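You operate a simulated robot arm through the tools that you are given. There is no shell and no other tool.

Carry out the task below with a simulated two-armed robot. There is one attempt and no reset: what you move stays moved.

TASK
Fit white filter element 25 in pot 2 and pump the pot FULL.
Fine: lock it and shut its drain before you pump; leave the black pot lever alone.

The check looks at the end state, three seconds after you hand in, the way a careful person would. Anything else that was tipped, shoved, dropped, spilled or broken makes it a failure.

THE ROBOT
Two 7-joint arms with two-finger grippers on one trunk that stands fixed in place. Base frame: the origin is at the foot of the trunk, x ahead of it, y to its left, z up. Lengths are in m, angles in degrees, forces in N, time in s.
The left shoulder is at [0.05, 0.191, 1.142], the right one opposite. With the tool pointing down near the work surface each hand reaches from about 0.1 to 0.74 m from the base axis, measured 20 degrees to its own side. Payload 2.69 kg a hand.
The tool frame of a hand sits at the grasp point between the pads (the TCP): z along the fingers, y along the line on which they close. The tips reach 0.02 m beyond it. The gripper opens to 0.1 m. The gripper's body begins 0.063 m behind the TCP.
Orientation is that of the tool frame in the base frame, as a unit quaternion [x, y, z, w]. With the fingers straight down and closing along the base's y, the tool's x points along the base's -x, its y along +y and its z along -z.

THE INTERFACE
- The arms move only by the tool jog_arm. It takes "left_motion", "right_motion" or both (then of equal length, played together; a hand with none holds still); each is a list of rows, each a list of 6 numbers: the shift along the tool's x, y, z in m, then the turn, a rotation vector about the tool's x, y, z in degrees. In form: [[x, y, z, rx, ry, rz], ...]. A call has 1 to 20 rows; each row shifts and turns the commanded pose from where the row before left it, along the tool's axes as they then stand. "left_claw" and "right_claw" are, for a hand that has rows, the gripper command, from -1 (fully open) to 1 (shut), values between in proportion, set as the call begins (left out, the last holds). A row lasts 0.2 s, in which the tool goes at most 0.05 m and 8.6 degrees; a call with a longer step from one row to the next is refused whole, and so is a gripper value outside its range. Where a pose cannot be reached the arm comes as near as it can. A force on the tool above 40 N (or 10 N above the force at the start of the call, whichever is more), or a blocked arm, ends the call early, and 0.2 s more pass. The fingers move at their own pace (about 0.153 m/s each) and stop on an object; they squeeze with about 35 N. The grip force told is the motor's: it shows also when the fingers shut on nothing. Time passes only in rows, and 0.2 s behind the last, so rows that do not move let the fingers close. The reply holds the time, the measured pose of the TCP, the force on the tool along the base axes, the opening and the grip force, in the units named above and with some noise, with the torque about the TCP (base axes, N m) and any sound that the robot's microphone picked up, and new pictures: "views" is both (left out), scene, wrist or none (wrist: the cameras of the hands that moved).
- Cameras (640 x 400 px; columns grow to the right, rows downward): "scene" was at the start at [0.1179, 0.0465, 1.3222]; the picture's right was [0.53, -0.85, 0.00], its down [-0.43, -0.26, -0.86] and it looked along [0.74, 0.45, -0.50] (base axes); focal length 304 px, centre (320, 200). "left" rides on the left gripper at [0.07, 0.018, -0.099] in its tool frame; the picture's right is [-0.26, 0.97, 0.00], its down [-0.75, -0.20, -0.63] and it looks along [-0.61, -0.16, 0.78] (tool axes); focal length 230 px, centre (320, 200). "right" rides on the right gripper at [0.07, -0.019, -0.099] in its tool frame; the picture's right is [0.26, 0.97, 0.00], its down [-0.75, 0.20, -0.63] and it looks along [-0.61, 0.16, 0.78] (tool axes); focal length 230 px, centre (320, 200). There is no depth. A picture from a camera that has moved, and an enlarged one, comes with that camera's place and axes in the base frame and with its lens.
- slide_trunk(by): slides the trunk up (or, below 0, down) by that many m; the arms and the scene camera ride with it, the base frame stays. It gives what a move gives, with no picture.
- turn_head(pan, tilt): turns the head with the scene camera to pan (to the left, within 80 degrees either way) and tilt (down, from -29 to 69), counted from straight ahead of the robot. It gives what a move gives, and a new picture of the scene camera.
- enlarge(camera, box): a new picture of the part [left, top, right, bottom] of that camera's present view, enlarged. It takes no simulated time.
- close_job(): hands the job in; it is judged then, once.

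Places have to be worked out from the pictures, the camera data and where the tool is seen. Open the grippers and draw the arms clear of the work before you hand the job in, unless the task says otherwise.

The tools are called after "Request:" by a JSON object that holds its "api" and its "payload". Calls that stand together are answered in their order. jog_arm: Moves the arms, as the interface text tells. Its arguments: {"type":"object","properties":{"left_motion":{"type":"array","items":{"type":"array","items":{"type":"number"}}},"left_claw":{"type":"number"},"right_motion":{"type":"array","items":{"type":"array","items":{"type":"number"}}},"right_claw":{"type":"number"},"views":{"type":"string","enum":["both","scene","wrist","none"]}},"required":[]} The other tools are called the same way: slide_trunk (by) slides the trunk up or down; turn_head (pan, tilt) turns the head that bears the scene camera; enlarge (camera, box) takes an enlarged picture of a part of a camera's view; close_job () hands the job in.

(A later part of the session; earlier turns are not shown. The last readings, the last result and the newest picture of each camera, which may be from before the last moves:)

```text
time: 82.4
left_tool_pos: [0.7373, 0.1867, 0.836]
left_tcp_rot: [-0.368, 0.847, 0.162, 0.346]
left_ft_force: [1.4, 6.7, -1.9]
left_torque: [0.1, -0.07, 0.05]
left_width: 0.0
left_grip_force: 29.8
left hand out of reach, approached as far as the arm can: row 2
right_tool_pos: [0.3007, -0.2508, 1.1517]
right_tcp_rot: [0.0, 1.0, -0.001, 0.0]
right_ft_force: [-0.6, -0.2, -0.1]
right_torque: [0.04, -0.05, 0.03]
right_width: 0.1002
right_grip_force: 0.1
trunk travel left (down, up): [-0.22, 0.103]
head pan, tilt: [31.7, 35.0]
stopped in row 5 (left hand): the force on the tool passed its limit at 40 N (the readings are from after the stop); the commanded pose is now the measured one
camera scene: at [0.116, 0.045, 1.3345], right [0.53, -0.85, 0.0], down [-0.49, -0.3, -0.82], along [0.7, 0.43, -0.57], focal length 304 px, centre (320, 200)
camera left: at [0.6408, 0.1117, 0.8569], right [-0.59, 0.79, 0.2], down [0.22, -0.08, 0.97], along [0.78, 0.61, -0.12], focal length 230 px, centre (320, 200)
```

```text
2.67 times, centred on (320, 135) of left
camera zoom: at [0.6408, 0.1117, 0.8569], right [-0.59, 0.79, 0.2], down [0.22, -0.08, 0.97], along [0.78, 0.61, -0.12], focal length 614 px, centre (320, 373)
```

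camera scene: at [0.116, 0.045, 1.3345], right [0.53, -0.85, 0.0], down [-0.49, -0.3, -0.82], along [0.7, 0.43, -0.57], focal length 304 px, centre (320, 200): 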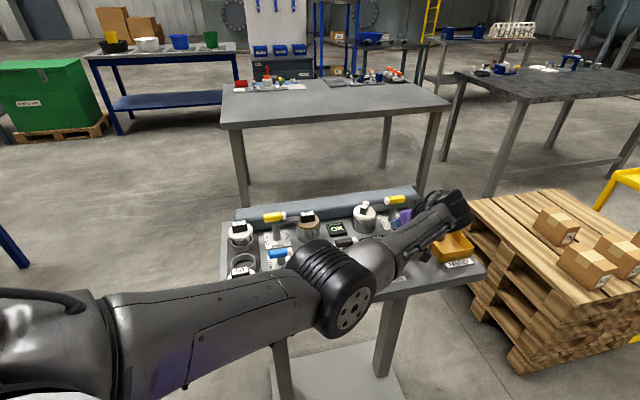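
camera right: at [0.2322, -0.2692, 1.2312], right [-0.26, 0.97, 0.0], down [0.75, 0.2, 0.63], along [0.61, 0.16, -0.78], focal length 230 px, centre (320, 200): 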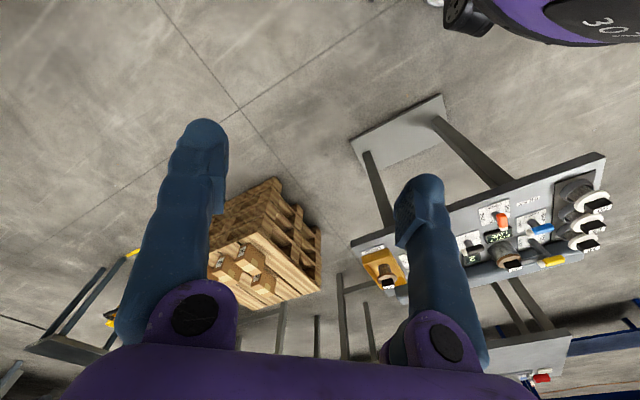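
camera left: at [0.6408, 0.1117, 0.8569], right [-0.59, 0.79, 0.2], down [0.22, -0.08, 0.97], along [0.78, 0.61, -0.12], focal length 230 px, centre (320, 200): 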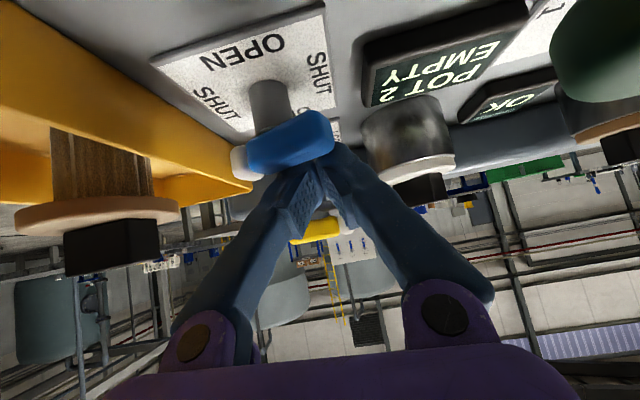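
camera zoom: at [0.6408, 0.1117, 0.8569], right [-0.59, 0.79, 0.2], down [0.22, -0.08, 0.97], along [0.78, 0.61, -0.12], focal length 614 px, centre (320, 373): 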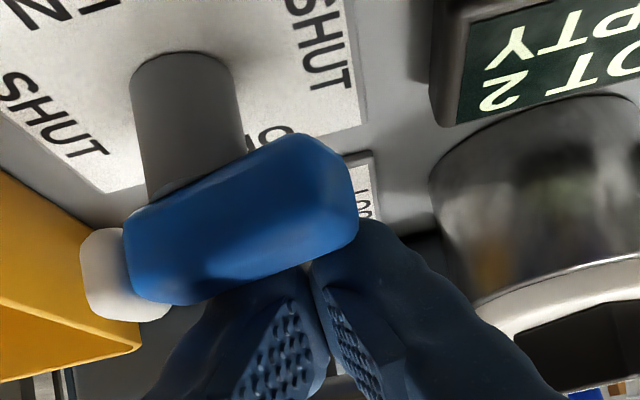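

The finger ended up left of the pivot, so pulling there fights the turn. It's easier to push the blue end (now on the left) forward from the near side. I'll lift, draw back, and hover in front of it.

Request:
{"api": "jog_arm", "payload": {"left_motion": [[-0.0028, 0, 0.0028, 0, 0, 0], [-0.0177, 0, -0.0177, 0, 0, 0], [-0.0177, 0, -0.0177, 0, 0, 0], [0.0252, 0.0025, -0.0252, 0, 0, 0], [0.0252, 0.0026, -0.0252, 0, 0, 0], [0, 0, 0, 0, 0, 0]]}}

Request:
{"api": "enlarge", "payload": {"camera": "left", "box": [200, 20, 440, 170]}}

Request:
{"api": "enlarge", "payload": {"camera": "scene", "box": [360, 195, 456, 255]}}

```text
time: 83.8
left_tool_pos: [0.6875, 0.1379, 0.8877]
left_tcp_rot: [-0.367, 0.848, 0.159, 0.347]
left_ft_force: [-0.5, 0.0, 0.1]
left_torque: [0.03, 0.01, 0.01]
left_width: 0.0001
left_grip_force: 29.2
right_tool_pos: [0.3014, -0.2489, 1.1527]
right_tcp_rot: [0.0, 1.0, 0.0, 0.0]
right_ft_force: [0.4, -0.6, 1.3]
right_torque: [0.01, 0.02, -0.04]
right_width: 0.1002
right_grip_force: 0.0
trunk travel left (down, up): [-0.22, 0.103]
head pan, tilt: [31.7, 35.0]
camera scene: at [0.116, 0.0454, 1.3346], right [0.53, -0.85, 0.0], down [-0.49, -0.3, -0.82], along [0.7, 0.43, -0.57], focal length 304 px, centre (320, 200)
camera left: at [0.5924, 0.063, 0.9094], right [-0.58, 0.79, 0.2], down [0.22, -0.08, 0.97], along [0.78, 0.61, -0.12], focal length 230 px, centre (320, 200)
```

scene: 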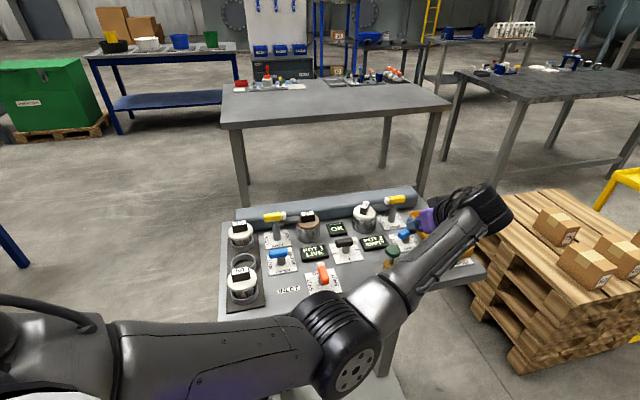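
left: 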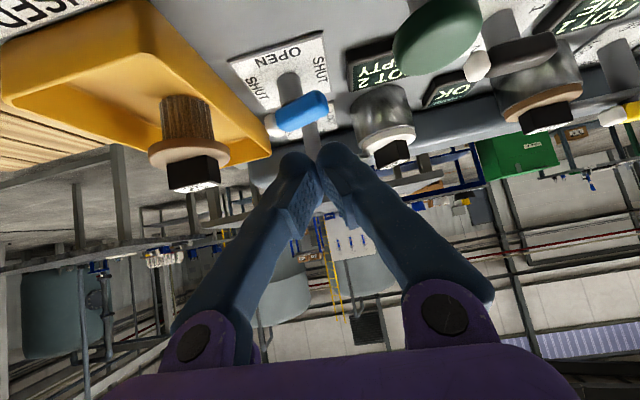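

```text
2.67 times, centred on (320, 95) of left
camera zoom: at [0.5924, 0.063, 0.9094], right [-0.58, 0.79, 0.2], down [0.22, -0.08, 0.97], along [0.78, 0.61, -0.12], focal length 614 px, centre (320, 480)
```

zoom: 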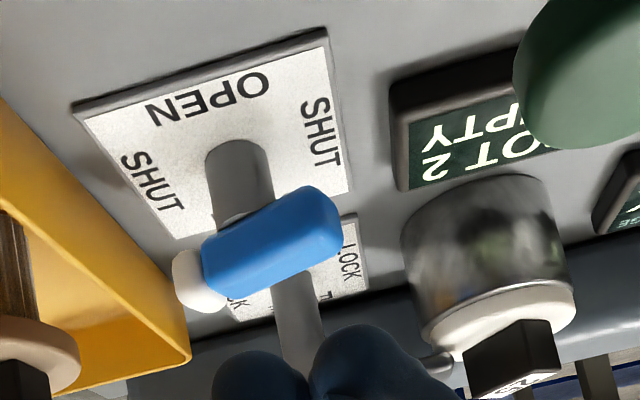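

```text
6.67 times, centred on (408, 225) of scene
camera zoom: at [0.116, 0.0454, 1.3346], right [0.53, -0.85, 0.0], down [-0.49, -0.3, -0.82], along [0.7, 0.43, -0.57], focal length 2028 px, centre (-267, 33)
```

zoom: 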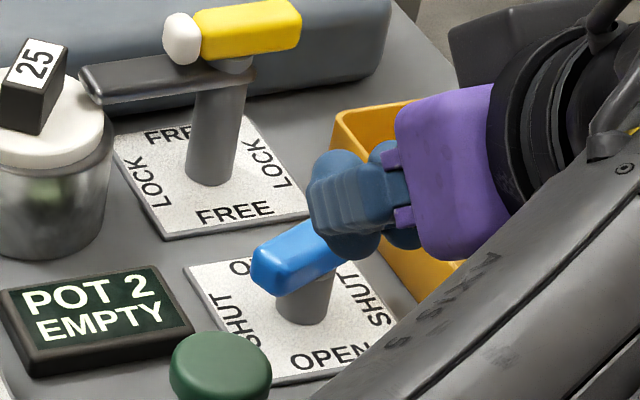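

About 15–20° remain. The fingertip is centred in front of the blue end, and the knob is about 6 cm to the side. I'll descend and push forward gently.

Request:
{"api": "jog_arm", "payload": {"left_motion": [[0.0207, 0, 0.0207, 0, 0, 0], [0.0208, 0, 0.0208, 0, 0, 0], [0, 0, 0, 0, 0, 0]], "views": "none"}}

Request:
{"api": "enlarge", "payload": {"camera": "left", "box": [200, 60, 500, 248]}}

Request:
{"api": "enlarge", "payload": {"camera": "scene", "box": [360, 205, 456, 265]}}

```text
time: 84.6
left_tool_pos: [0.6878, 0.1385, 0.829]
left_tcp_rot: [-0.368, 0.848, 0.159, 0.346]
left_ft_force: [-0.3, 0.8, -0.1]
left_torque: [0.01, -0.02, -0.02]
left_width: 0.0001
left_grip_force: 29.0
right_tool_pos: [0.3017, -0.2485, 1.1524]
right_tcp_rot: [0.0, 1.0, 0.0, 0.0]
right_ft_force: [0.6, 0.2, -1.7]
right_torque: [0.01, -0.02, 0.01]
right_width: 0.1
right_grip_force: 0.0
trunk travel left (down, up): [-0.22, 0.103]
head pan, tilt: [31.7, 35.0]
```

```text
2.13 times, centred on (350, 154) of left
camera zoom: at [0.5914, 0.0639, 0.8497], right [-0.58, 0.79, 0.2], down [0.22, -0.08, 0.97], along [0.78, 0.61, -0.12], focal length 490 px, centre (256, 298)
```

zoom: 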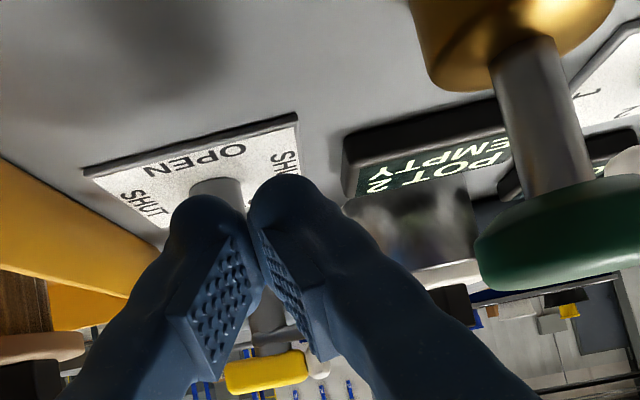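

```text
6.67 times, centred on (408, 235) of scene
camera zoom: at [0.1159, 0.0453, 1.3346], right [0.53, -0.85, 0.0], down [-0.49, -0.3, -0.82], along [0.7, 0.43, -0.57], focal length 2028 px, centre (-267, -33)
```

zoom: 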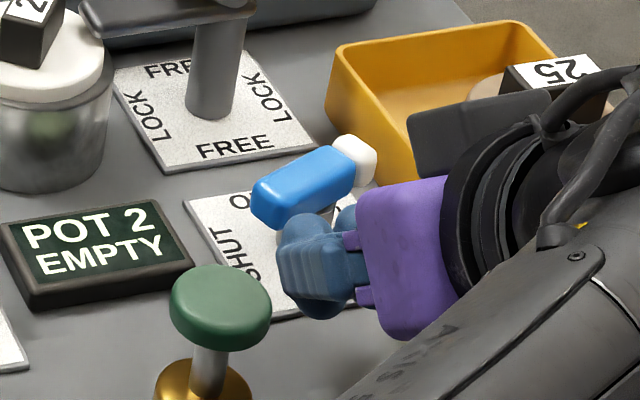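

The finger is in front of the blue part, just clear of the knob. Pushing forward in 5 mm steps.

Request:
{"api": "jog_arm", "payload": {"left_motion": [[-0.0036, 0, 0.0035, 0, 0, 0], [-0.0036, 0, 0.0035, 0, 0, 0], [-0.0036, 0, 0.0035, 0, 0, 0], [-0.0036, 0, 0.0035, 0, 0, 0], [0, 0, 0, 0, 0, 0]], "views": "none"}}

Request:
{"api": "enlarge", "payload": {"camera": "scene", "box": [360, 205, 456, 265]}}

```text
time: 85.8
left_tool_pos: [0.6986, 0.1538, 0.8292]
left_tcp_rot: [-0.367, 0.849, 0.16, 0.346]
left_ft_force: [-0.2, -0.1, -0.5]
left_torque: [0.02, 0.0, 0.0]
left_width: 0.0003
left_grip_force: 29.5
right_tool_pos: [0.3014, -0.2504, 1.1519]
right_tcp_rot: [0.0, 1.0, -0.001, 0.0]
right_ft_force: [-0.2, 0.6, -0.4]
right_torque: [0.0, -0.01, -0.01]
right_width: 0.1001
right_grip_force: 0.1
trunk travel left (down, up): [-0.22, 0.103]
head pan, tilt: [31.7, 35.0]
```

```text
6.67 times, centred on (408, 235) of scene
camera zoom: at [0.1159, 0.0452, 1.3346], right [0.53, -0.85, 0.0], down [-0.49, -0.3, -0.82], along [0.7, 0.43, -0.57], focal length 2028 px, centre (-267, -33)
```

zoom: 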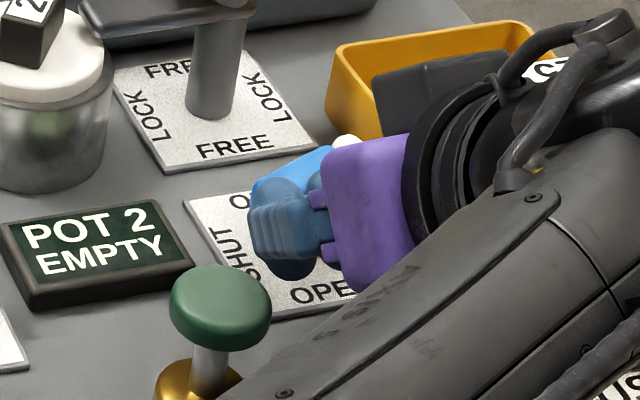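

No contact force yet. Continuing forward.

Request:
{"api": "jog_arm", "payload": {"left_motion": [[-0.0029, 0, 0.0028, 0, 0, 0], [-0.0029, 0, 0.0028, 0, 0, 0], [-0.0029, 0, 0.0028, 0, 0, 0], [0, 0, 0, 0, 0, 0]], "views": "none"}}

Request:
{"api": "enlarge", "payload": {"camera": "scene", "box": [360, 205, 456, 265]}}

Request:
{"api": "enlarge", "payload": {"camera": "left", "box": [200, 60, 500, 248]}}

```text
time: 86.8
left_tool_pos: [0.7067, 0.1601, 0.8307]
left_tcp_rot: [-0.368, 0.848, 0.159, 0.347]
left_ft_force: [-11.0, -8.4, 9.5]
left_torque: [0.09, -0.02, -0.17]
left_width: 0.0
left_grip_force: 29.6
right_tool_pos: [0.3002, -0.2512, 1.152]
right_tcp_rot: [0.0, 1.0, 0.002, 0.001]
right_ft_force: [0.1, -0.3, -0.2]
right_torque: [-0.01, 0.02, 0.02]
right_width: 0.0998
right_grip_force: 0.1
trunk travel left (down, up): [-0.22, 0.103]
head pan, tilt: [31.7, 35.0]
```

```text
6.67 times, centred on (408, 235) of scene
camera zoom: at [0.1137, 0.0443, 1.335], right [0.53, -0.85, 0.0], down [-0.49, -0.3, -0.82], along [0.7, 0.43, -0.57], focal length 2028 px, centre (-267, -33)
```

zoom: 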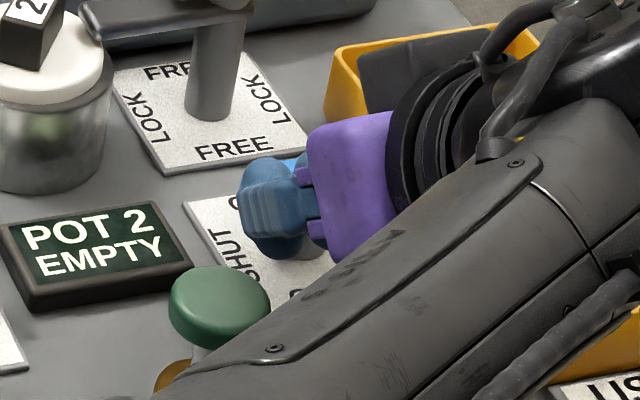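

```text
2.13 times, centred on (350, 154) of left
camera zoom: at [0.6121, 0.0865, 0.8515], right [-0.58, 0.79, 0.2], down [0.22, -0.08, 0.97], along [0.78, 0.61, -0.12], focal length 490 px, centre (256, 298)
```

zoom: 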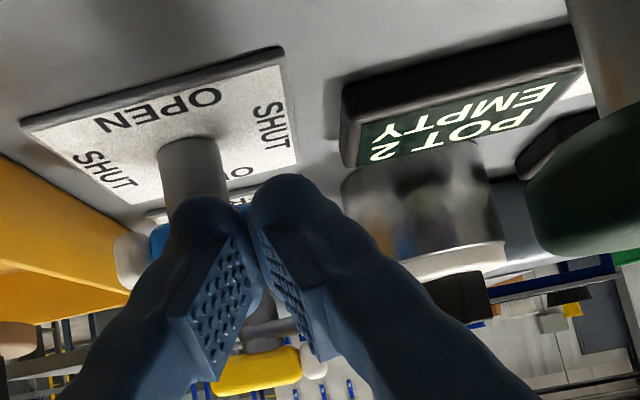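

There is contact at about 16 N with the finger past the expected end point, so the handle is probably at its stop. I'll back off, lift and look.

Request:
{"api": "jog_arm", "payload": {"left_motion": [[0.0057, 0, -0.0057, 0, 0, 0], [0.0057, 0, -0.0057, 0, 0, 0], [-0.0177, 0, -0.0177, 0, 0, 0], [-0.0177, 0, -0.0177, 0, 0, 0], [-0.0177, 0, -0.0177, 0, 0, 0], [0, 0, -0.04, 0, 0, 0], [0, 0, -0.04, 0, 0, 0], [0, 0, 0, 0, 0, 0]]}}

Request:
{"api": "enlarge", "payload": {"camera": "scene", "box": [330, 180, 490, 280]}}

Request:
{"api": "enlarge", "payload": {"camera": "left", "box": [160, 0, 480, 200]}}

```text
time: 88.6
left_tool_pos: [0.6623, 0.1079, 0.9605]
left_tcp_rot: [-0.367, 0.848, 0.16, 0.346]
left_ft_force: [-0.6, -1.0, -0.1]
left_torque: [0.02, -0.03, -0.02]
left_width: 0.0
left_grip_force: 29.6
right_tool_pos: [0.3006, -0.2488, 1.1533]
right_tcp_rot: [0.0, 1.0, 0.0, 0.0]
right_ft_force: [-0.4, 0.0, 0.8]
right_torque: [-0.02, -0.02, 0.0]
right_width: 0.1001
right_grip_force: 0.1
trunk travel left (down, up): [-0.22, 0.103]
head pan, tilt: [31.7, 35.0]
camera scene: at [0.116, 0.0452, 1.3346], right [0.53, -0.85, 0.0], down [-0.49, -0.3, -0.82], along [0.7, 0.43, -0.57], focal length 304 px, centre (320, 200)
camera left: at [0.5663, 0.0326, 0.9812], right [-0.58, 0.79, 0.2], down [0.22, -0.08, 0.97], along [0.78, 0.61, -0.13], focal length 230 px, centre (320, 200)
```

scene: 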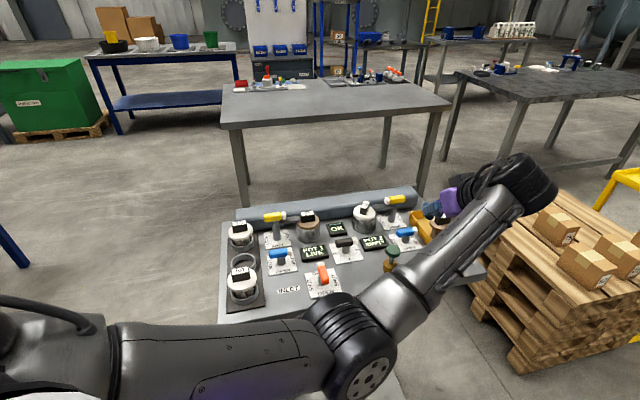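
left: 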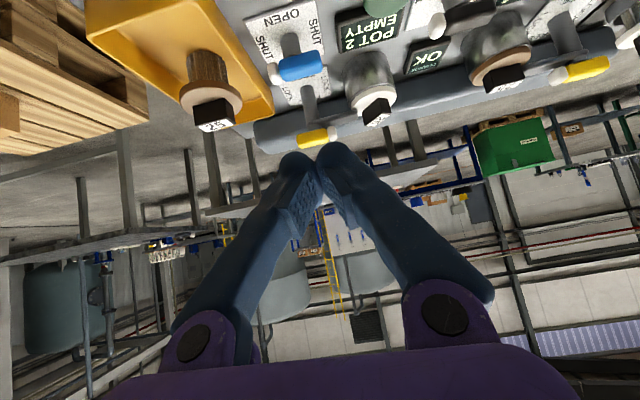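

```text
4.00 times, centred on (410, 230) of scene
camera zoom: at [0.116, 0.0452, 1.3346], right [0.53, -0.85, 0.0], down [-0.49, -0.3, -0.82], along [0.7, 0.43, -0.57], focal length 1217 px, centre (-40, 80)
```

zoom: 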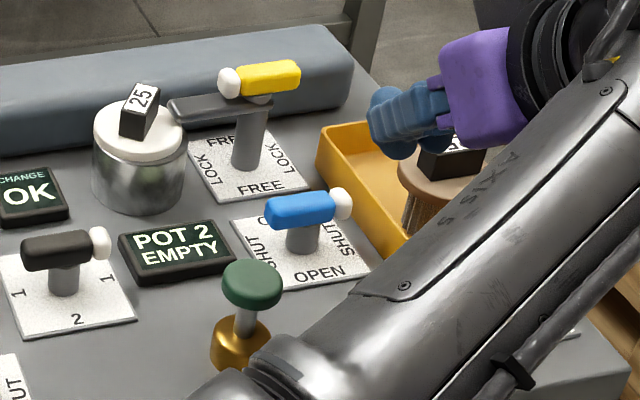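

```text
2.00 times, centred on (320, 100) of left
camera zoom: at [0.5663, 0.0326, 0.9812], right [-0.58, 0.79, 0.2], down [0.22, -0.08, 0.97], along [0.78, 0.61, -0.13], focal length 460 px, centre (320, 400)
```

zoom: 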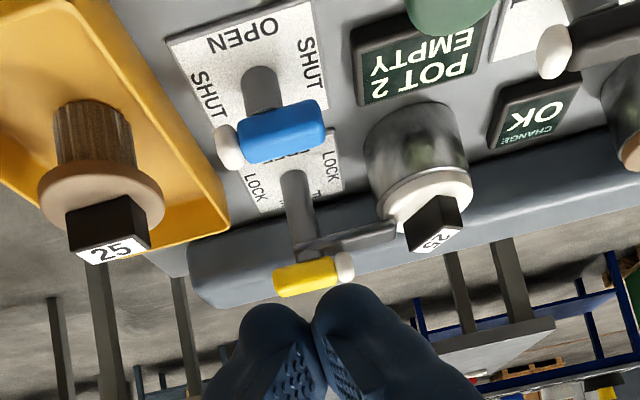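

Drain 2's handle is now squarely on SHUT, the lock is set, and the display still reads POT 2 EMPTY. Next is pumping. The knob top is about (0.624, 0.166, 0.85), so I'll raise the hand, bring the tool nearly vertical and hover above it.

Request:
{"api": "jog_arm", "payload": {"left_motion": [[-0.0283, 0, -0.0283, 0, 0, 0], [0, 0, 0, 0, 7, 0], [0, 0, 0, 0, 7, 0], [0, 0, 0, 0, 7, 0], [0, 0, 0, 0, 7, 0], [0, 0, 0, 0, 7, 0], [-0.0064, 0.0337, 0.0011, 0, 0, 0], [-0.0064, 0.0337, 0.0011, 0, 0, 0], [0, 0, 0, 0, 0, 0]]}}

Request:
{"api": "enlarge", "payload": {"camera": "left", "box": [200, 20, 440, 170]}}

Request:
{"api": "enlarge", "payload": {"camera": "scene", "box": [330, 180, 458, 260]}}

```text
time: 90.6
left_tool_pos: [0.6343, 0.1665, 0.9956]
left_tcp_rot: [-0.399, 0.913, 0.041, 0.076]
left_ft_force: [0.0, -0.4, -0.7]
left_torque: [0.01, -0.01, 0.04]
left_width: 0.0001
left_grip_force: 29.3
left hand out of reach, approached as far as the arm can: row 8
right_tool_pos: [0.3022, -0.2495, 1.1527]
right_tcp_rot: [0.0, 1.0, 0.0, 0.0]
right_ft_force: [-0.2, -0.6, -0.5]
right_torque: [-0.01, 0.03, 0.02]
right_width: 0.1002
right_grip_force: 0.1
trunk travel left (down, up): [-0.22, 0.103]
head pan, tilt: [31.7, 35.0]
camera scene: at [0.1157, 0.045, 1.3346], right [0.53, -0.85, 0.0], down [-0.49, -0.3, -0.82], along [0.7, 0.43, -0.57], focal length 304 px, centre (320, 200)
camera left: at [0.5622, 0.1149, 1.0817], right [-0.54, 0.84, 0.06], down [0.58, 0.32, 0.75], along [0.61, 0.44, -0.66], focal length 230 px, centre (320, 200)
```

scene: 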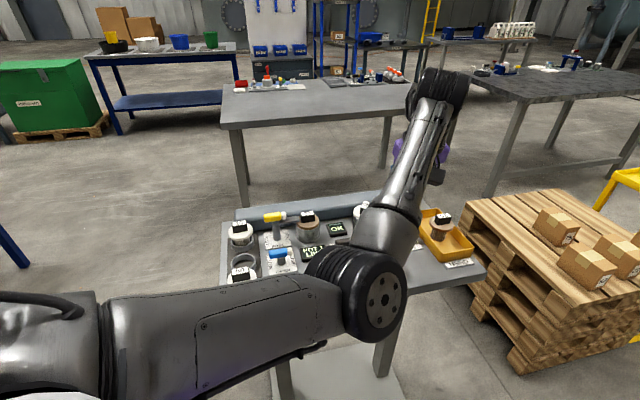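
left: 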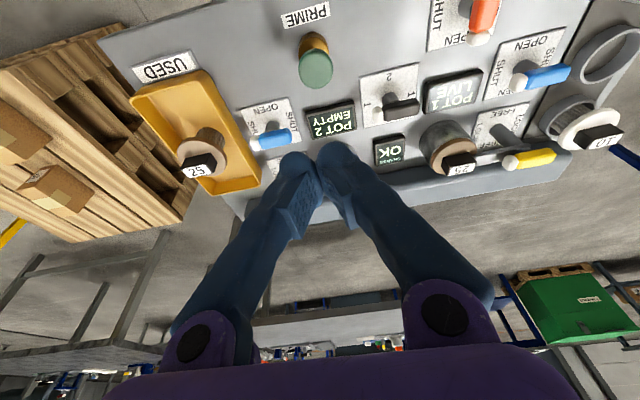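

```text
2.67 times, centred on (320, 95) of left
camera zoom: at [0.5622, 0.1149, 1.0817], right [-0.54, 0.84, 0.06], down [0.58, 0.32, 0.75], along [0.61, 0.44, -0.66], focal length 614 px, centre (320, 480)
```

zoom: 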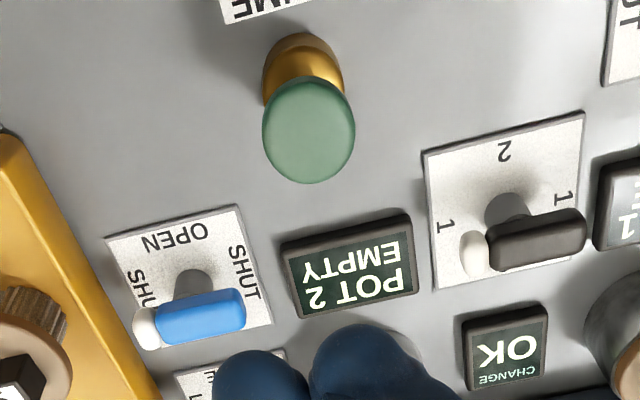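

```text
5.00 times, centred on (394, 220) of scene
camera zoom: at [0.1157, 0.045, 1.3346], right [0.53, -0.85, 0.0], down [-0.49, -0.3, -0.82], along [0.7, 0.43, -0.57], focal length 1521 px, centre (-50, 100)
```

zoom: 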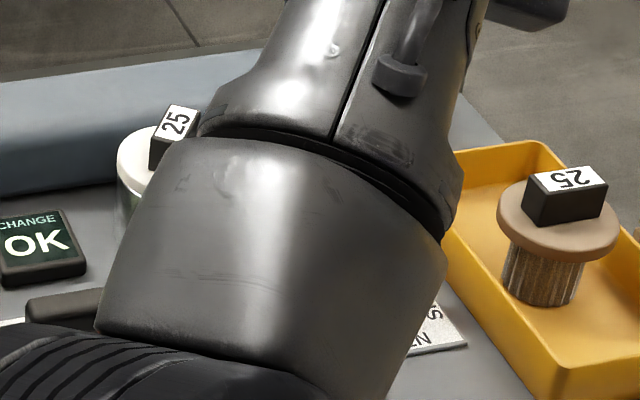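

The knob top computes to (0.624, 0.166). I'll move the fingertip over it while coming down to about z = 0.93 and check that the arm follows.

Request:
{"api": "jog_arm", "payload": {"left_motion": [[0.0108, 0.0037, 0.0311, 0, 0, 0], [0.0107, 0.0036, 0.0311, 0, 0, 0], [0, 0, 0, 0, 0, 0]]}}

Request:
{"api": "enlarge", "payload": {"camera": "left", "box": [200, 20, 440, 170]}}

```text
time: 91.4
left_tool_pos: [0.6206, 0.1644, 0.9301]
left_tcp_rot: [-0.399, 0.913, 0.043, 0.075]
left_ft_force: [0.2, -0.2, -0.2]
left_torque: [0.02, 0.0, -0.01]
left_width: 0.0001
left_grip_force: 29.3
right_tool_pos: [0.3011, -0.2507, 1.1509]
right_tcp_rot: [0.0, 1.0, 0.0, 0.0]
right_ft_force: [-0.2, 0.7, 0.1]
right_torque: [-0.01, -0.01, 0.01]
right_width: 0.0998
right_grip_force: 0.2
trunk travel left (down, up): [-0.22, 0.103]
head pan, tilt: [31.7, 35.0]
camera scene: at [0.1158, 0.0452, 1.3346], right [0.53, -0.85, 0.0], down [-0.49, -0.3, -0.82], along [0.7, 0.43, -0.57], focal length 304 px, centre (320, 200)
camera left: at [0.5494, 0.1127, 1.0165], right [-0.54, 0.84, 0.06], down [0.58, 0.32, 0.75], along [0.61, 0.44, -0.66], focal length 230 px, centre (320, 200)
```

scene: 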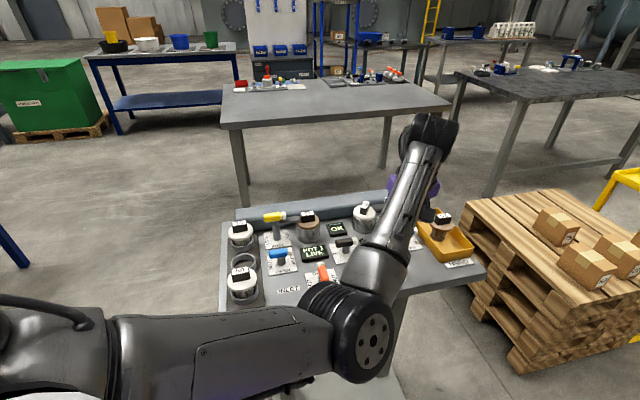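
left: 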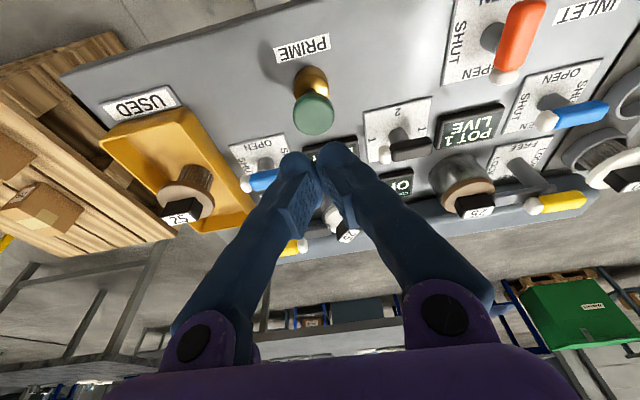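

```text
2.67 times, centred on (320, 95) of left
camera zoom: at [0.5494, 0.1127, 1.0165], right [-0.54, 0.84, 0.06], down [0.58, 0.32, 0.75], along [0.61, 0.44, -0.66], focal length 614 px, centre (320, 480)
```

zoom: 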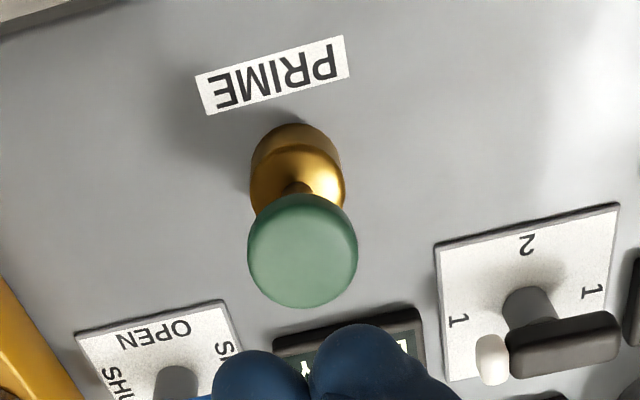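

The tip is aligned over the knob. I'll descend to contact and watch the force.

Request:
{"api": "jog_arm", "payload": {"left_motion": [[0.0044, 0, 0.0246, 0, 0, 0], [0.0044, 0, 0.0246, 0, 0, 0], [0.0009, 0, 0.0049, 0, 0, 0], [0, 0, 0, 0, 0, 0]]}}

Request:
{"api": "enlarge", "payload": {"camera": "left", "box": [200, 60, 440, 210]}}

```text
time: 92.4
left_tool_pos: [0.6195, 0.1636, 0.8753]
left_tcp_rot: [-0.399, 0.913, 0.042, 0.075]
left_ft_force: [0.8, 0.4, -0.3]
left_torque: [-0.02, -0.02, 0.0]
left_width: 0.0001
left_grip_force: 29.7
right_tool_pos: [0.303, -0.2482, 1.1526]
right_tcp_rot: [0.001, 1.0, 0.001, 0.0]
right_ft_force: [-0.3, -0.5, 0.3]
right_torque: [0.0, -0.01, 0.04]
right_width: 0.0998
right_grip_force: 0.1
trunk travel left (down, up): [-0.22, 0.103]
head pan, tilt: [31.7, 35.0]
camera scene: at [0.1159, 0.0453, 1.3346], right [0.53, -0.85, 0.0], down [-0.49, -0.3, -0.82], along [0.7, 0.43, -0.57], focal length 304 px, centre (320, 200)
camera left: at [0.547, 0.1125, 0.9616], right [-0.54, 0.84, 0.06], down [0.59, 0.32, 0.74], along [0.61, 0.43, -0.66], focal length 230 px, centre (320, 200)
```

scene: 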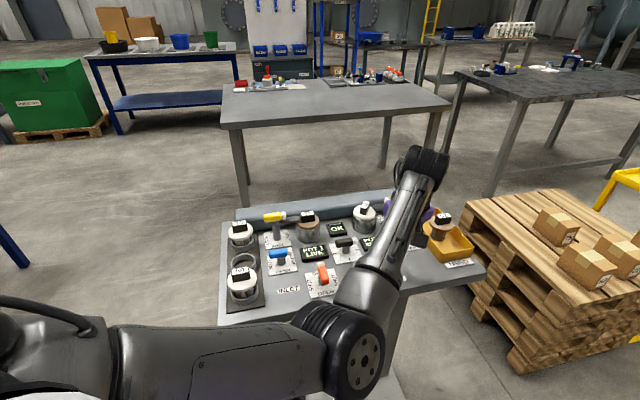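
left: 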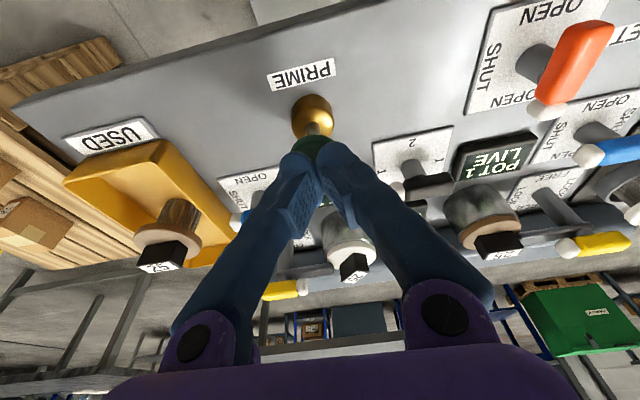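

```text
2.67 times, centred on (320, 135) of left
camera zoom: at [0.547, 0.1125, 0.9616], right [-0.54, 0.84, 0.06], down [0.59, 0.32, 0.74], along [0.61, 0.43, -0.66], focal length 614 px, centre (320, 373)
```

zoom: 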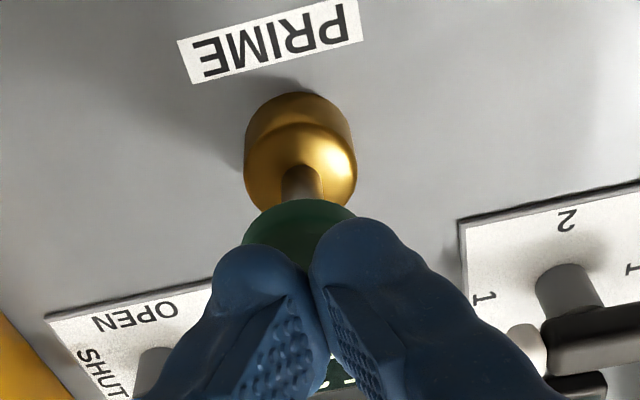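

The fingertips sit right above the knob. I'll press down about 3 cm in steps and watch the force.

Request:
{"api": "jog_arm", "payload": {"left_motion": [[0.0014, 0, 0.0079, 0, 0, 0], [0.0014, 0, 0.0079, 0, 0, 0], [0.0009, 0, 0.0049, 0, 0, 0], [0.0009, 0, 0.0049, 0, 0, 0]]}}

Request:
{"api": "enlarge", "payload": {"camera": "left", "box": [200, 60, 440, 210]}}

Request:
{"api": "enlarge", "payload": {"camera": "scene", "box": [300, 200, 428, 280]}}

```text
time: 93.4
left_tool_pos: [0.6182, 0.1645, 0.8511]
left_tcp_rot: [-0.398, 0.913, 0.041, 0.076]
left_ft_force: [-1.2, 0.2, 4.6]
left_torque: [-0.04, 0.02, 0.02]
left_width: 0.0001
left_grip_force: 29.7
right_tool_pos: [0.3007, -0.2493, 1.1528]
right_tcp_rot: [0.0, 1.0, 0.0, 0.0]
right_ft_force: [-0.7, -0.3, 0.6]
right_torque: [0.01, 0.0, -0.03]
right_width: 0.1003
right_grip_force: 0.0
trunk travel left (down, up): [-0.22, 0.103]
head pan, tilt: [31.7, 35.0]
camera scene: at [0.1153, 0.0451, 1.3347], right [0.53, -0.85, 0.0], down [-0.49, -0.3, -0.82], along [0.7, 0.43, -0.57], focal length 304 px, centre (320, 200)
camera left: at [0.5466, 0.1127, 0.9368], right [-0.54, 0.84, 0.06], down [0.58, 0.32, 0.75], along [0.61, 0.44, -0.66], focal length 230 px, centre (320, 200)
```

scene: 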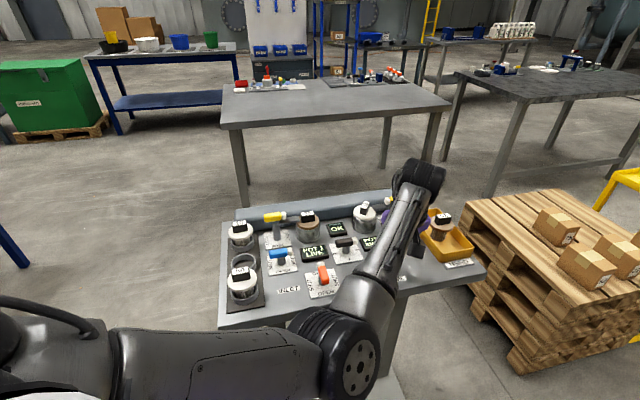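
left: 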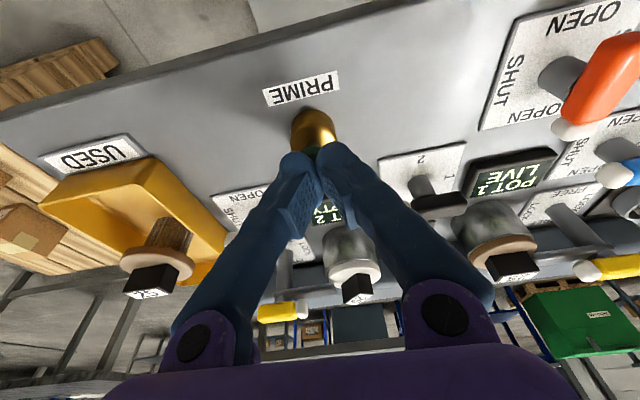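

```text
2.67 times, centred on (320, 135) of left
camera zoom: at [0.5466, 0.1127, 0.9368], right [-0.54, 0.84, 0.06], down [0.58, 0.32, 0.75], along [0.61, 0.44, -0.66], focal length 614 px, centre (320, 373)
```

zoom: 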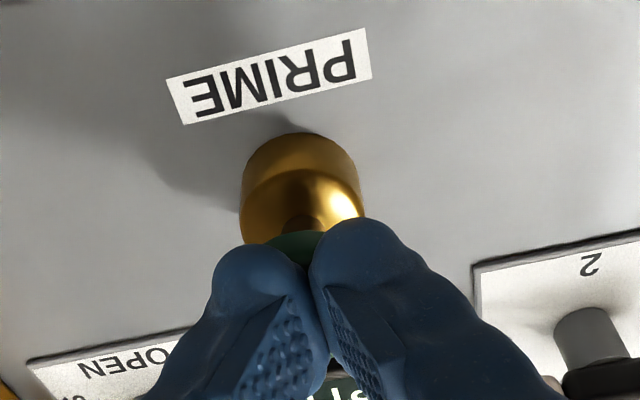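

```text
5.00 times, centred on (364, 240) of scene
camera zoom: at [0.1153, 0.0451, 1.3347], right [0.53, -0.85, 0.0], down [-0.49, -0.3, -0.82], along [0.7, 0.43, -0.57], focal length 1521 px, centre (100, 0)
```

zoom: 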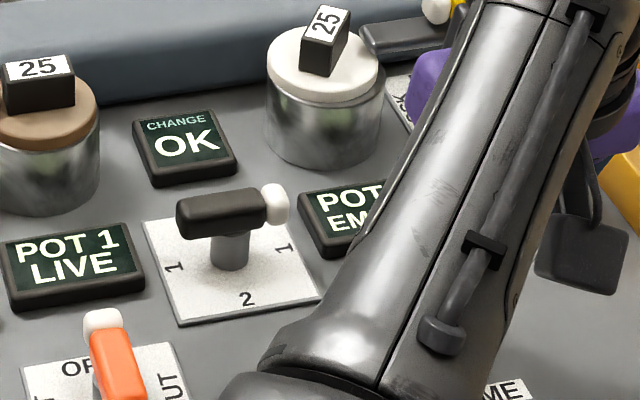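

The plunger goes down against a light spring (about 5 N). I'll continue to the bottom of the stroke.

Request:
{"api": "jog_arm", "payload": {"left_motion": [[0.0007, 0, 0.0039, 0, 0, 0], [0.0007, 0, 0.0039, 0, 0, 0], [0.0007, 0, 0.0039, 0, 0, 0]], "views": "none"}}

Request:
{"api": "enlarge", "payload": {"camera": "left", "box": [200, 60, 440, 210]}}

Request:
{"api": "enlarge", "payload": {"camera": "scene", "box": [320, 215, 400, 265]}}

```text
time: 94.2
left_tool_pos: [0.6181, 0.1631, 0.8438]
left_tcp_rot: [-0.399, 0.913, 0.041, 0.081]
left_ft_force: [-0.9, 3.8, 29.0]
left_torque: [-0.17, 0.0, -0.12]
left_width: 0.0
left_grip_force: 29.3
right_tool_pos: [0.2989, -0.2502, 1.1533]
right_tcp_rot: [0.0, 1.0, 0.0, 0.001]
right_ft_force: [0.1, 0.4, 0.2]
right_torque: [-0.01, 0.0, 0.02]
right_width: 0.1
right_grip_force: 0.0
trunk travel left (down, up): [-0.22, 0.103]
head pan, tilt: [31.7, 35.0]
```

```text
2.67 times, centred on (320, 135) of left
camera zoom: at [0.5458, 0.1125, 0.9285], right [-0.54, 0.84, 0.06], down [0.58, 0.32, 0.75], along [0.61, 0.44, -0.66], focal length 614 px, centre (320, 373)
```

zoom: 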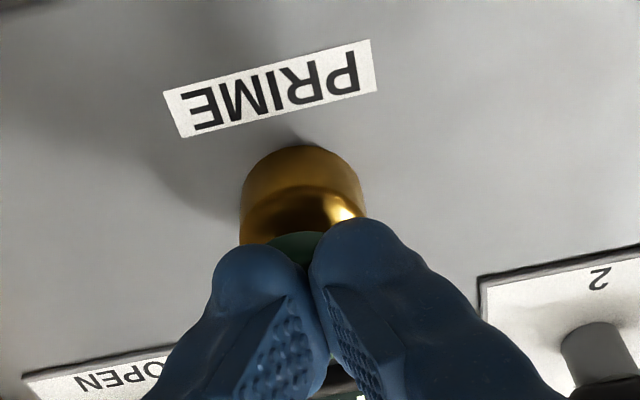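

```text
8.00 times, centred on (360, 240) of scene
camera zoom: at [0.1129, 0.0449, 1.3354], right [0.53, -0.85, 0.0], down [-0.49, -0.3, -0.82], along [0.7, 0.43, -0.57], focal length 2434 px, centre (0, -120)
```

zoom: 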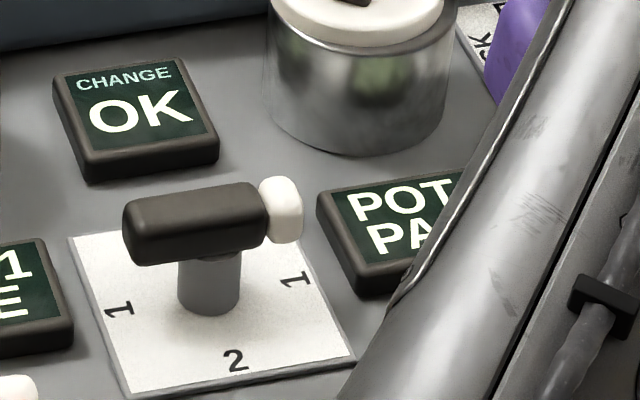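

Bottom reached, and the display changed to "POT 2 PA…" (part). I'll release upward fully, then press again, checking the display after each stroke.

Request:
{"api": "jog_arm", "payload": {"left_motion": [[-0.002, 0, -0.0115, 0, 0, 0], [-0.002, 0, -0.0115, 0, 0, 0], [-0.002, 0, -0.0115, 0, 0, 0], [0, 0, 0, 0, 0, 0], [0, 0, 0, 0, 0, 0]], "views": "none"}}

Request:
{"api": "enlarge", "payload": {"camera": "left", "box": [200, 60, 440, 210]}}

Request:
{"api": "enlarge", "payload": {"camera": "scene", "box": [320, 215, 400, 265]}}

```text
time: 95.4
left_tool_pos: [0.62, 0.1615, 0.8732]
left_tcp_rot: [-0.399, 0.913, 0.042, 0.075]
left_ft_force: [-0.3, -0.3, 0.8]
left_torque: [-0.02, -0.01, 0.0]
left_width: 0.0001
left_grip_force: 29.4
right_tool_pos: [0.3014, -0.2491, 1.1522]
right_tcp_rot: [0.0, 1.0, 0.0, 0.0]
right_ft_force: [1.2, -0.4, 0.3]
right_torque: [0.0, -0.01, -0.01]
right_width: 0.1001
right_grip_force: 0.1
trunk travel left (down, up): [-0.22, 0.103]
head pan, tilt: [31.7, 35.0]
```

```text
2.67 times, centred on (320, 135) of left
camera zoom: at [0.5473, 0.1112, 0.9595], right [-0.54, 0.84, 0.06], down [0.59, 0.32, 0.74], along [0.61, 0.43, -0.66], focal length 614 px, centre (320, 373)
```

zoom: 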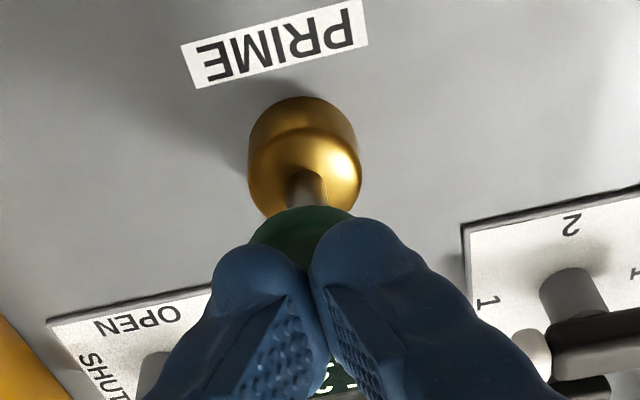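

```text
8.00 times, centred on (360, 240) of scene
camera zoom: at [0.1159, 0.0453, 1.3346], right [0.53, -0.85, 0.0], down [-0.49, -0.3, -0.82], along [0.7, 0.43, -0.57], focal length 2434 px, centre (0, -120)
```

zoom: 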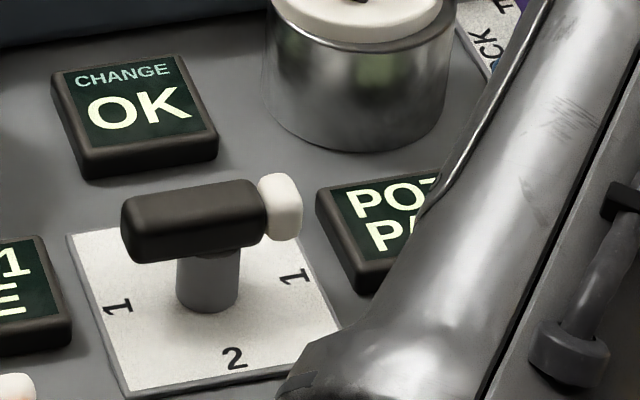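

The plunger has returned to the top. Second stroke.

Request:
{"api": "jog_arm", "payload": {"left_motion": [[0.0014, 0.001, 0.0079, 0, 0, 0], [0.0014, 0, 0.0079, 0, 0, 0], [0.0014, 0, 0.0079, 0, 0, 0], [0.0008, 0, 0.0045, 0, 0, 0]], "views": "none"}}

Request:
{"api": "enlarge", "payload": {"camera": "scene", "box": [320, 215, 400, 265]}}

```text
time: 96.4
left_tool_pos: [0.6198, 0.1632, 0.8461]
left_tcp_rot: [-0.399, 0.913, 0.04, 0.076]
left_ft_force: [1.4, -1.3, 6.2]
left_torque: [-0.08, -0.05, 0.0]
left_width: 0.0
left_grip_force: 29.3
right_tool_pos: [0.3008, -0.2495, 1.1532]
right_tcp_rot: [0.0, 1.0, 0.0, 0.001]
right_ft_force: [0.4, -0.3, 0.3]
right_torque: [0.02, 0.02, -0.02]
right_width: 0.0998
right_grip_force: 0.1
trunk travel left (down, up): [-0.22, 0.103]
head pan, tilt: [31.7, 35.0]
```

```text
8.00 times, centred on (360, 240) of scene
camera zoom: at [0.1155, 0.045, 1.3347], right [0.53, -0.85, 0.0], down [-0.49, -0.3, -0.82], along [0.7, 0.43, -0.57], focal length 2434 px, centre (0, -120)
```

zoom: 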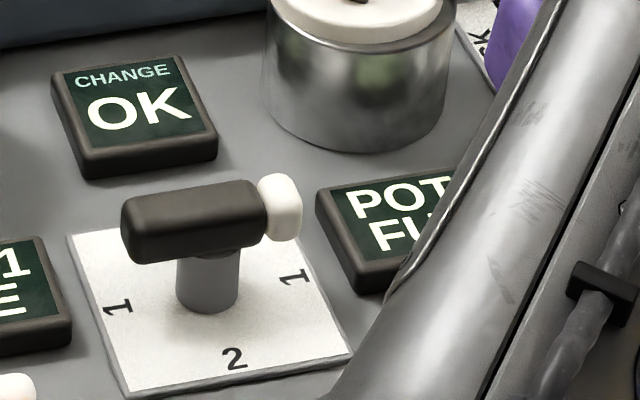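

The display reads "POT 2 FU…" (FULL) after the second stroke. I'll stop pumping, lift off the knob straight up, and check.

Request:
{"api": "jog_arm", "payload": {"left_motion": [[-0.002, 0, -0.0115, 0, 0, 0], [-0.002, 0, -0.0115, 0, 0, 0], [-0.0052, 0, -0.0295, 0, 0, 0], [-0.0078, 0, -0.0443, 0, 0, 0], [-0.0078, 0, -0.0443, 0, 0, 0], [0, 0, 0, 0, 0, 0]]}}

```text
time: 97.8
left_tool_pos: [0.6292, 0.1635, 0.9848]
left_tcp_rot: [-0.398, 0.913, 0.042, 0.075]
left_ft_force: [-0.2, -0.5, -0.1]
left_torque: [0.03, 0.0, -0.02]
left_width: 0.0002
left_grip_force: 29.5
left hand out of reach, approached as far as the arm can: row 5
right_tool_pos: [0.3015, -0.2498, 1.1527]
right_tcp_rot: [0.0, 1.0, 0.0, 0.0]
right_ft_force: [-0.4, -0.3, 0.3]
right_torque: [0.0, 0.01, 0.0]
right_width: 0.1001
right_grip_force: 0.0
trunk travel left (down, up): [-0.22, 0.103]
head pan, tilt: [31.7, 35.0]
camera scene: at [0.116, 0.0454, 1.3346], right [0.53, -0.85, 0.0], down [-0.49, -0.3, -0.82], along [0.7, 0.43, -0.57], focal length 304 px, centre (320, 200)
camera left: at [0.5577, 0.1134, 1.0706], right [-0.54, 0.84, 0.06], down [0.59, 0.32, 0.74], along [0.61, 0.44, -0.66], focal length 230 px, centre (320, 200)
```

scene: 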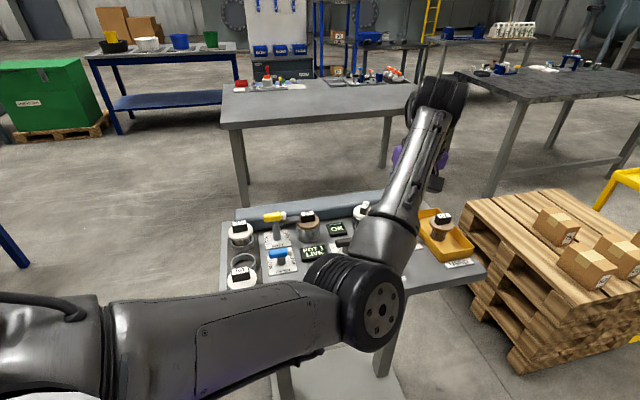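
left: 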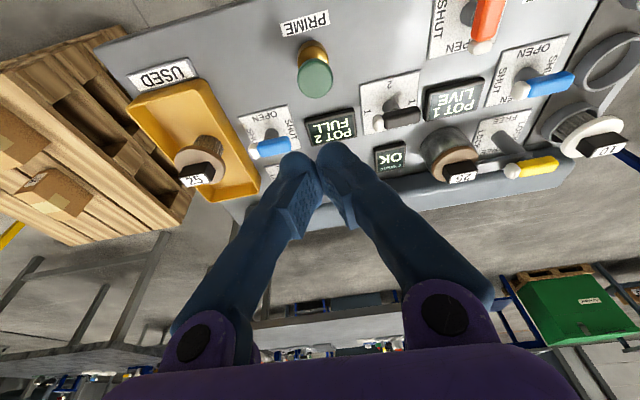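

The wrist view reads "POT 2 FULL" and "CHANGE OK". I'll raise the trunk 10 cm for clearance and then draw the left hand back, opening the gripper.

Request:
{"api": "slide_trunk", "payload": {"by": 0.1}}

Request:
{"api": "jog_arm", "payload": {"left_motion": [[0.0269, 0.0292, -0.0047, 0, 0, 0], [0.0269, 0.0292, -0.0047, 0, 0, 0], [0.0269, 0.0292, -0.0047, 0, 0, 0], [0.0269, 0.0292, -0.0047, 0, 0, 0], [0, 0, 0, 0, 0, 0]], "left_claw": -1}}

```text
time: 99.2
left_tool_pos: [0.6302, 0.1648, 1.0836]
left_tcp_rot: [-0.399, 0.913, 0.042, 0.075]
left_ft_force: [0.2, 0.3, -0.5]
left_torque: [0.01, -0.05, -0.01]
left_width: 0.0002
left_grip_force: 30.2
right_tool_pos: [0.302, -0.2497, 1.2521]
right_tcp_rot: [0.001, 1.0, 0.0, 0.0]
right_ft_force: [0.3, -0.1, -0.1]
right_torque: [-0.02, 0.02, 0.04]
right_width: 0.0998
right_grip_force: 0.1
trunk travel left (down, up): [-0.32, 0.003]
head pan, tilt: [31.7, 35.0]
```

```text
time: 100.4
left_tool_pos: [0.5931, 0.1797, 1.0309]
left_tcp_rot: [-0.399, 0.913, 0.042, 0.075]
left_ft_force: [-0.1, 0.0, 0.0]
left_torque: [0.0, -0.01, 0.01]
left_width: 0.0999
left_grip_force: 0.1
left hand out of reach, approached as far as the arm can: row 1, 2, 3, 4
right_tool_pos: [0.3018, -0.2491, 1.2526]
right_tcp_rot: [0.0, 1.0, 0.0, 0.0]
right_ft_force: [0.2, 0.7, 0.5]
right_torque: [0.01, 0.01, -0.02]
right_width: 0.0999
right_grip_force: 0.0
trunk travel left (down, up): [-0.32, 0.003]
head pan, tilt: [31.7, 35.0]
camera scene: at [0.116, 0.0452, 1.4346], right [0.53, -0.85, 0.0], down [-0.49, -0.3, -0.82], along [0.7, 0.43, -0.57], focal length 304 px, centre (320, 200)
camera left: at [0.5207, 0.1294, 1.1159], right [-0.54, 0.84, 0.06], down [0.58, 0.32, 0.75], along [0.61, 0.44, -0.66], focal length 230 px, centre (320, 200)
```

scene: 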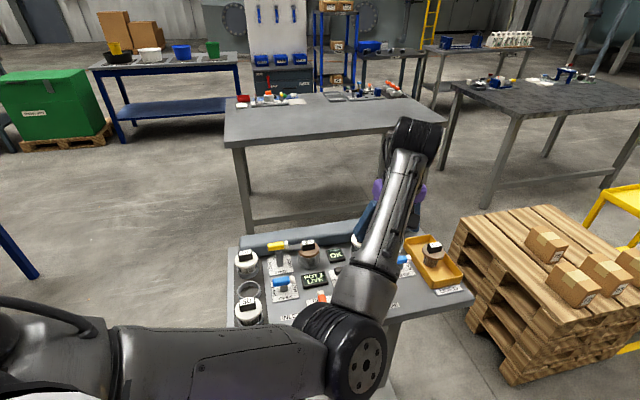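
left: 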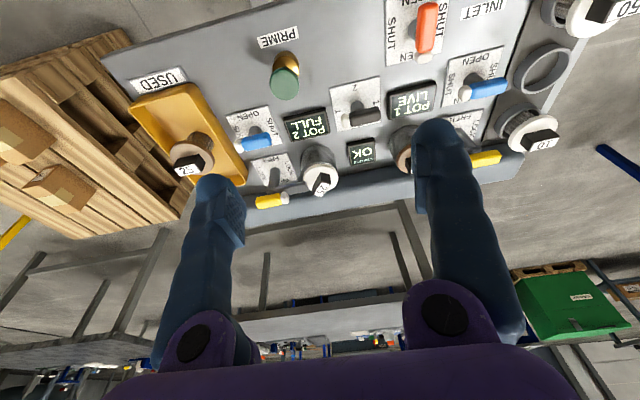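

A wrist limit resists this heading. I'll rotate the heading back about the vertical first (well above everything), then retreat up and back.

Request:
{"api": "jog_arm", "payload": {"left_motion": [[0, 0, 0, 1.3, 0, 7.39], [0, 0, 0, 1.3, 0, 7.39], [0, 0, 0, 1.3, 0, 7.39], [0, 0, 0, 1.3, 0, 7.39], [0, 0, 0, 1.3, 0, 7.39], [0, 0, -0.03, 0, 0, 0], [0.02, 0.01, -0.03, 0, 0, 0], [0.03, 0.015, -0.02, 0, 0, 0], [0.03, 0.015, -0.01, 0, 0, 0], [0, 0, 0, 0, 0, 0]]}}

```text
time: 102.6
left_tool_pos: [0.5816, 0.222, 1.0344]
left_tcp_rot: [-0.084, 0.993, 0.014, 0.082]
left_ft_force: [0.4, 0.6, -0.4]
left_torque: [-0.01, 0.0, 0.01]
left_width: 0.1
left_grip_force: 0.1
left hand out of reach, approached as far as the arm can: row 6, 7, 8, 9
right_tool_pos: [0.302, -0.2492, 1.2517]
right_tcp_rot: [0.001, 1.0, 0.0, 0.0]
right_ft_force: [-0.8, -0.5, 0.0]
right_torque: [-0.01, -0.01, 0.03]
right_width: 0.0999
right_grip_force: 0.0
trunk travel left (down, up): [-0.32, 0.003]
head pan, tilt: [31.7, 35.0]
camera scene: at [0.116, 0.045, 1.4346], right [0.53, -0.85, 0.0], down [-0.49, -0.3, -0.82], along [0.7, 0.43, -0.57], focal length 304 px, centre (320, 200)
camera left: at [0.4931, 0.2257, 1.1214], right [0.09, 0.99, 0.06], down [0.66, -0.1, 0.74], along [0.74, -0.03, -0.67], focal length 230 px, centre (320, 200)
```

scene: 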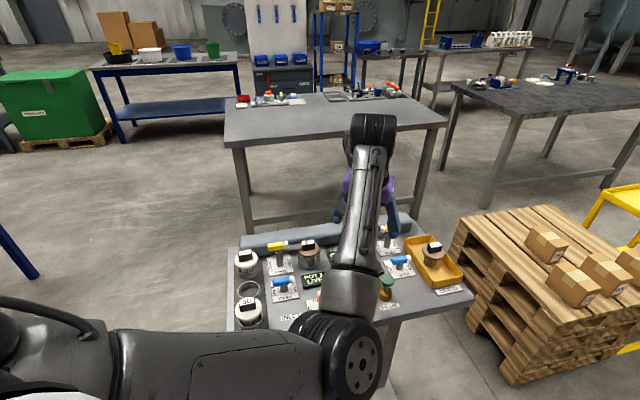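
left: 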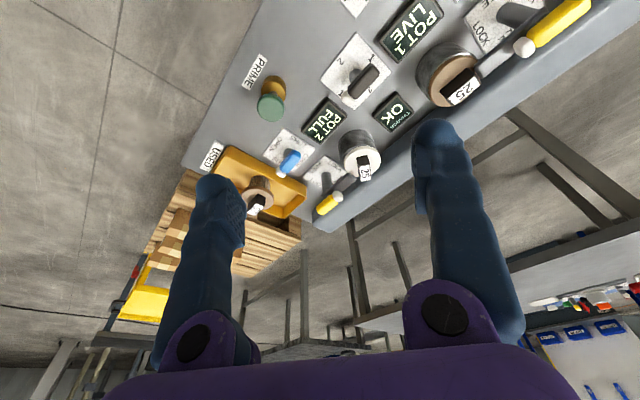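

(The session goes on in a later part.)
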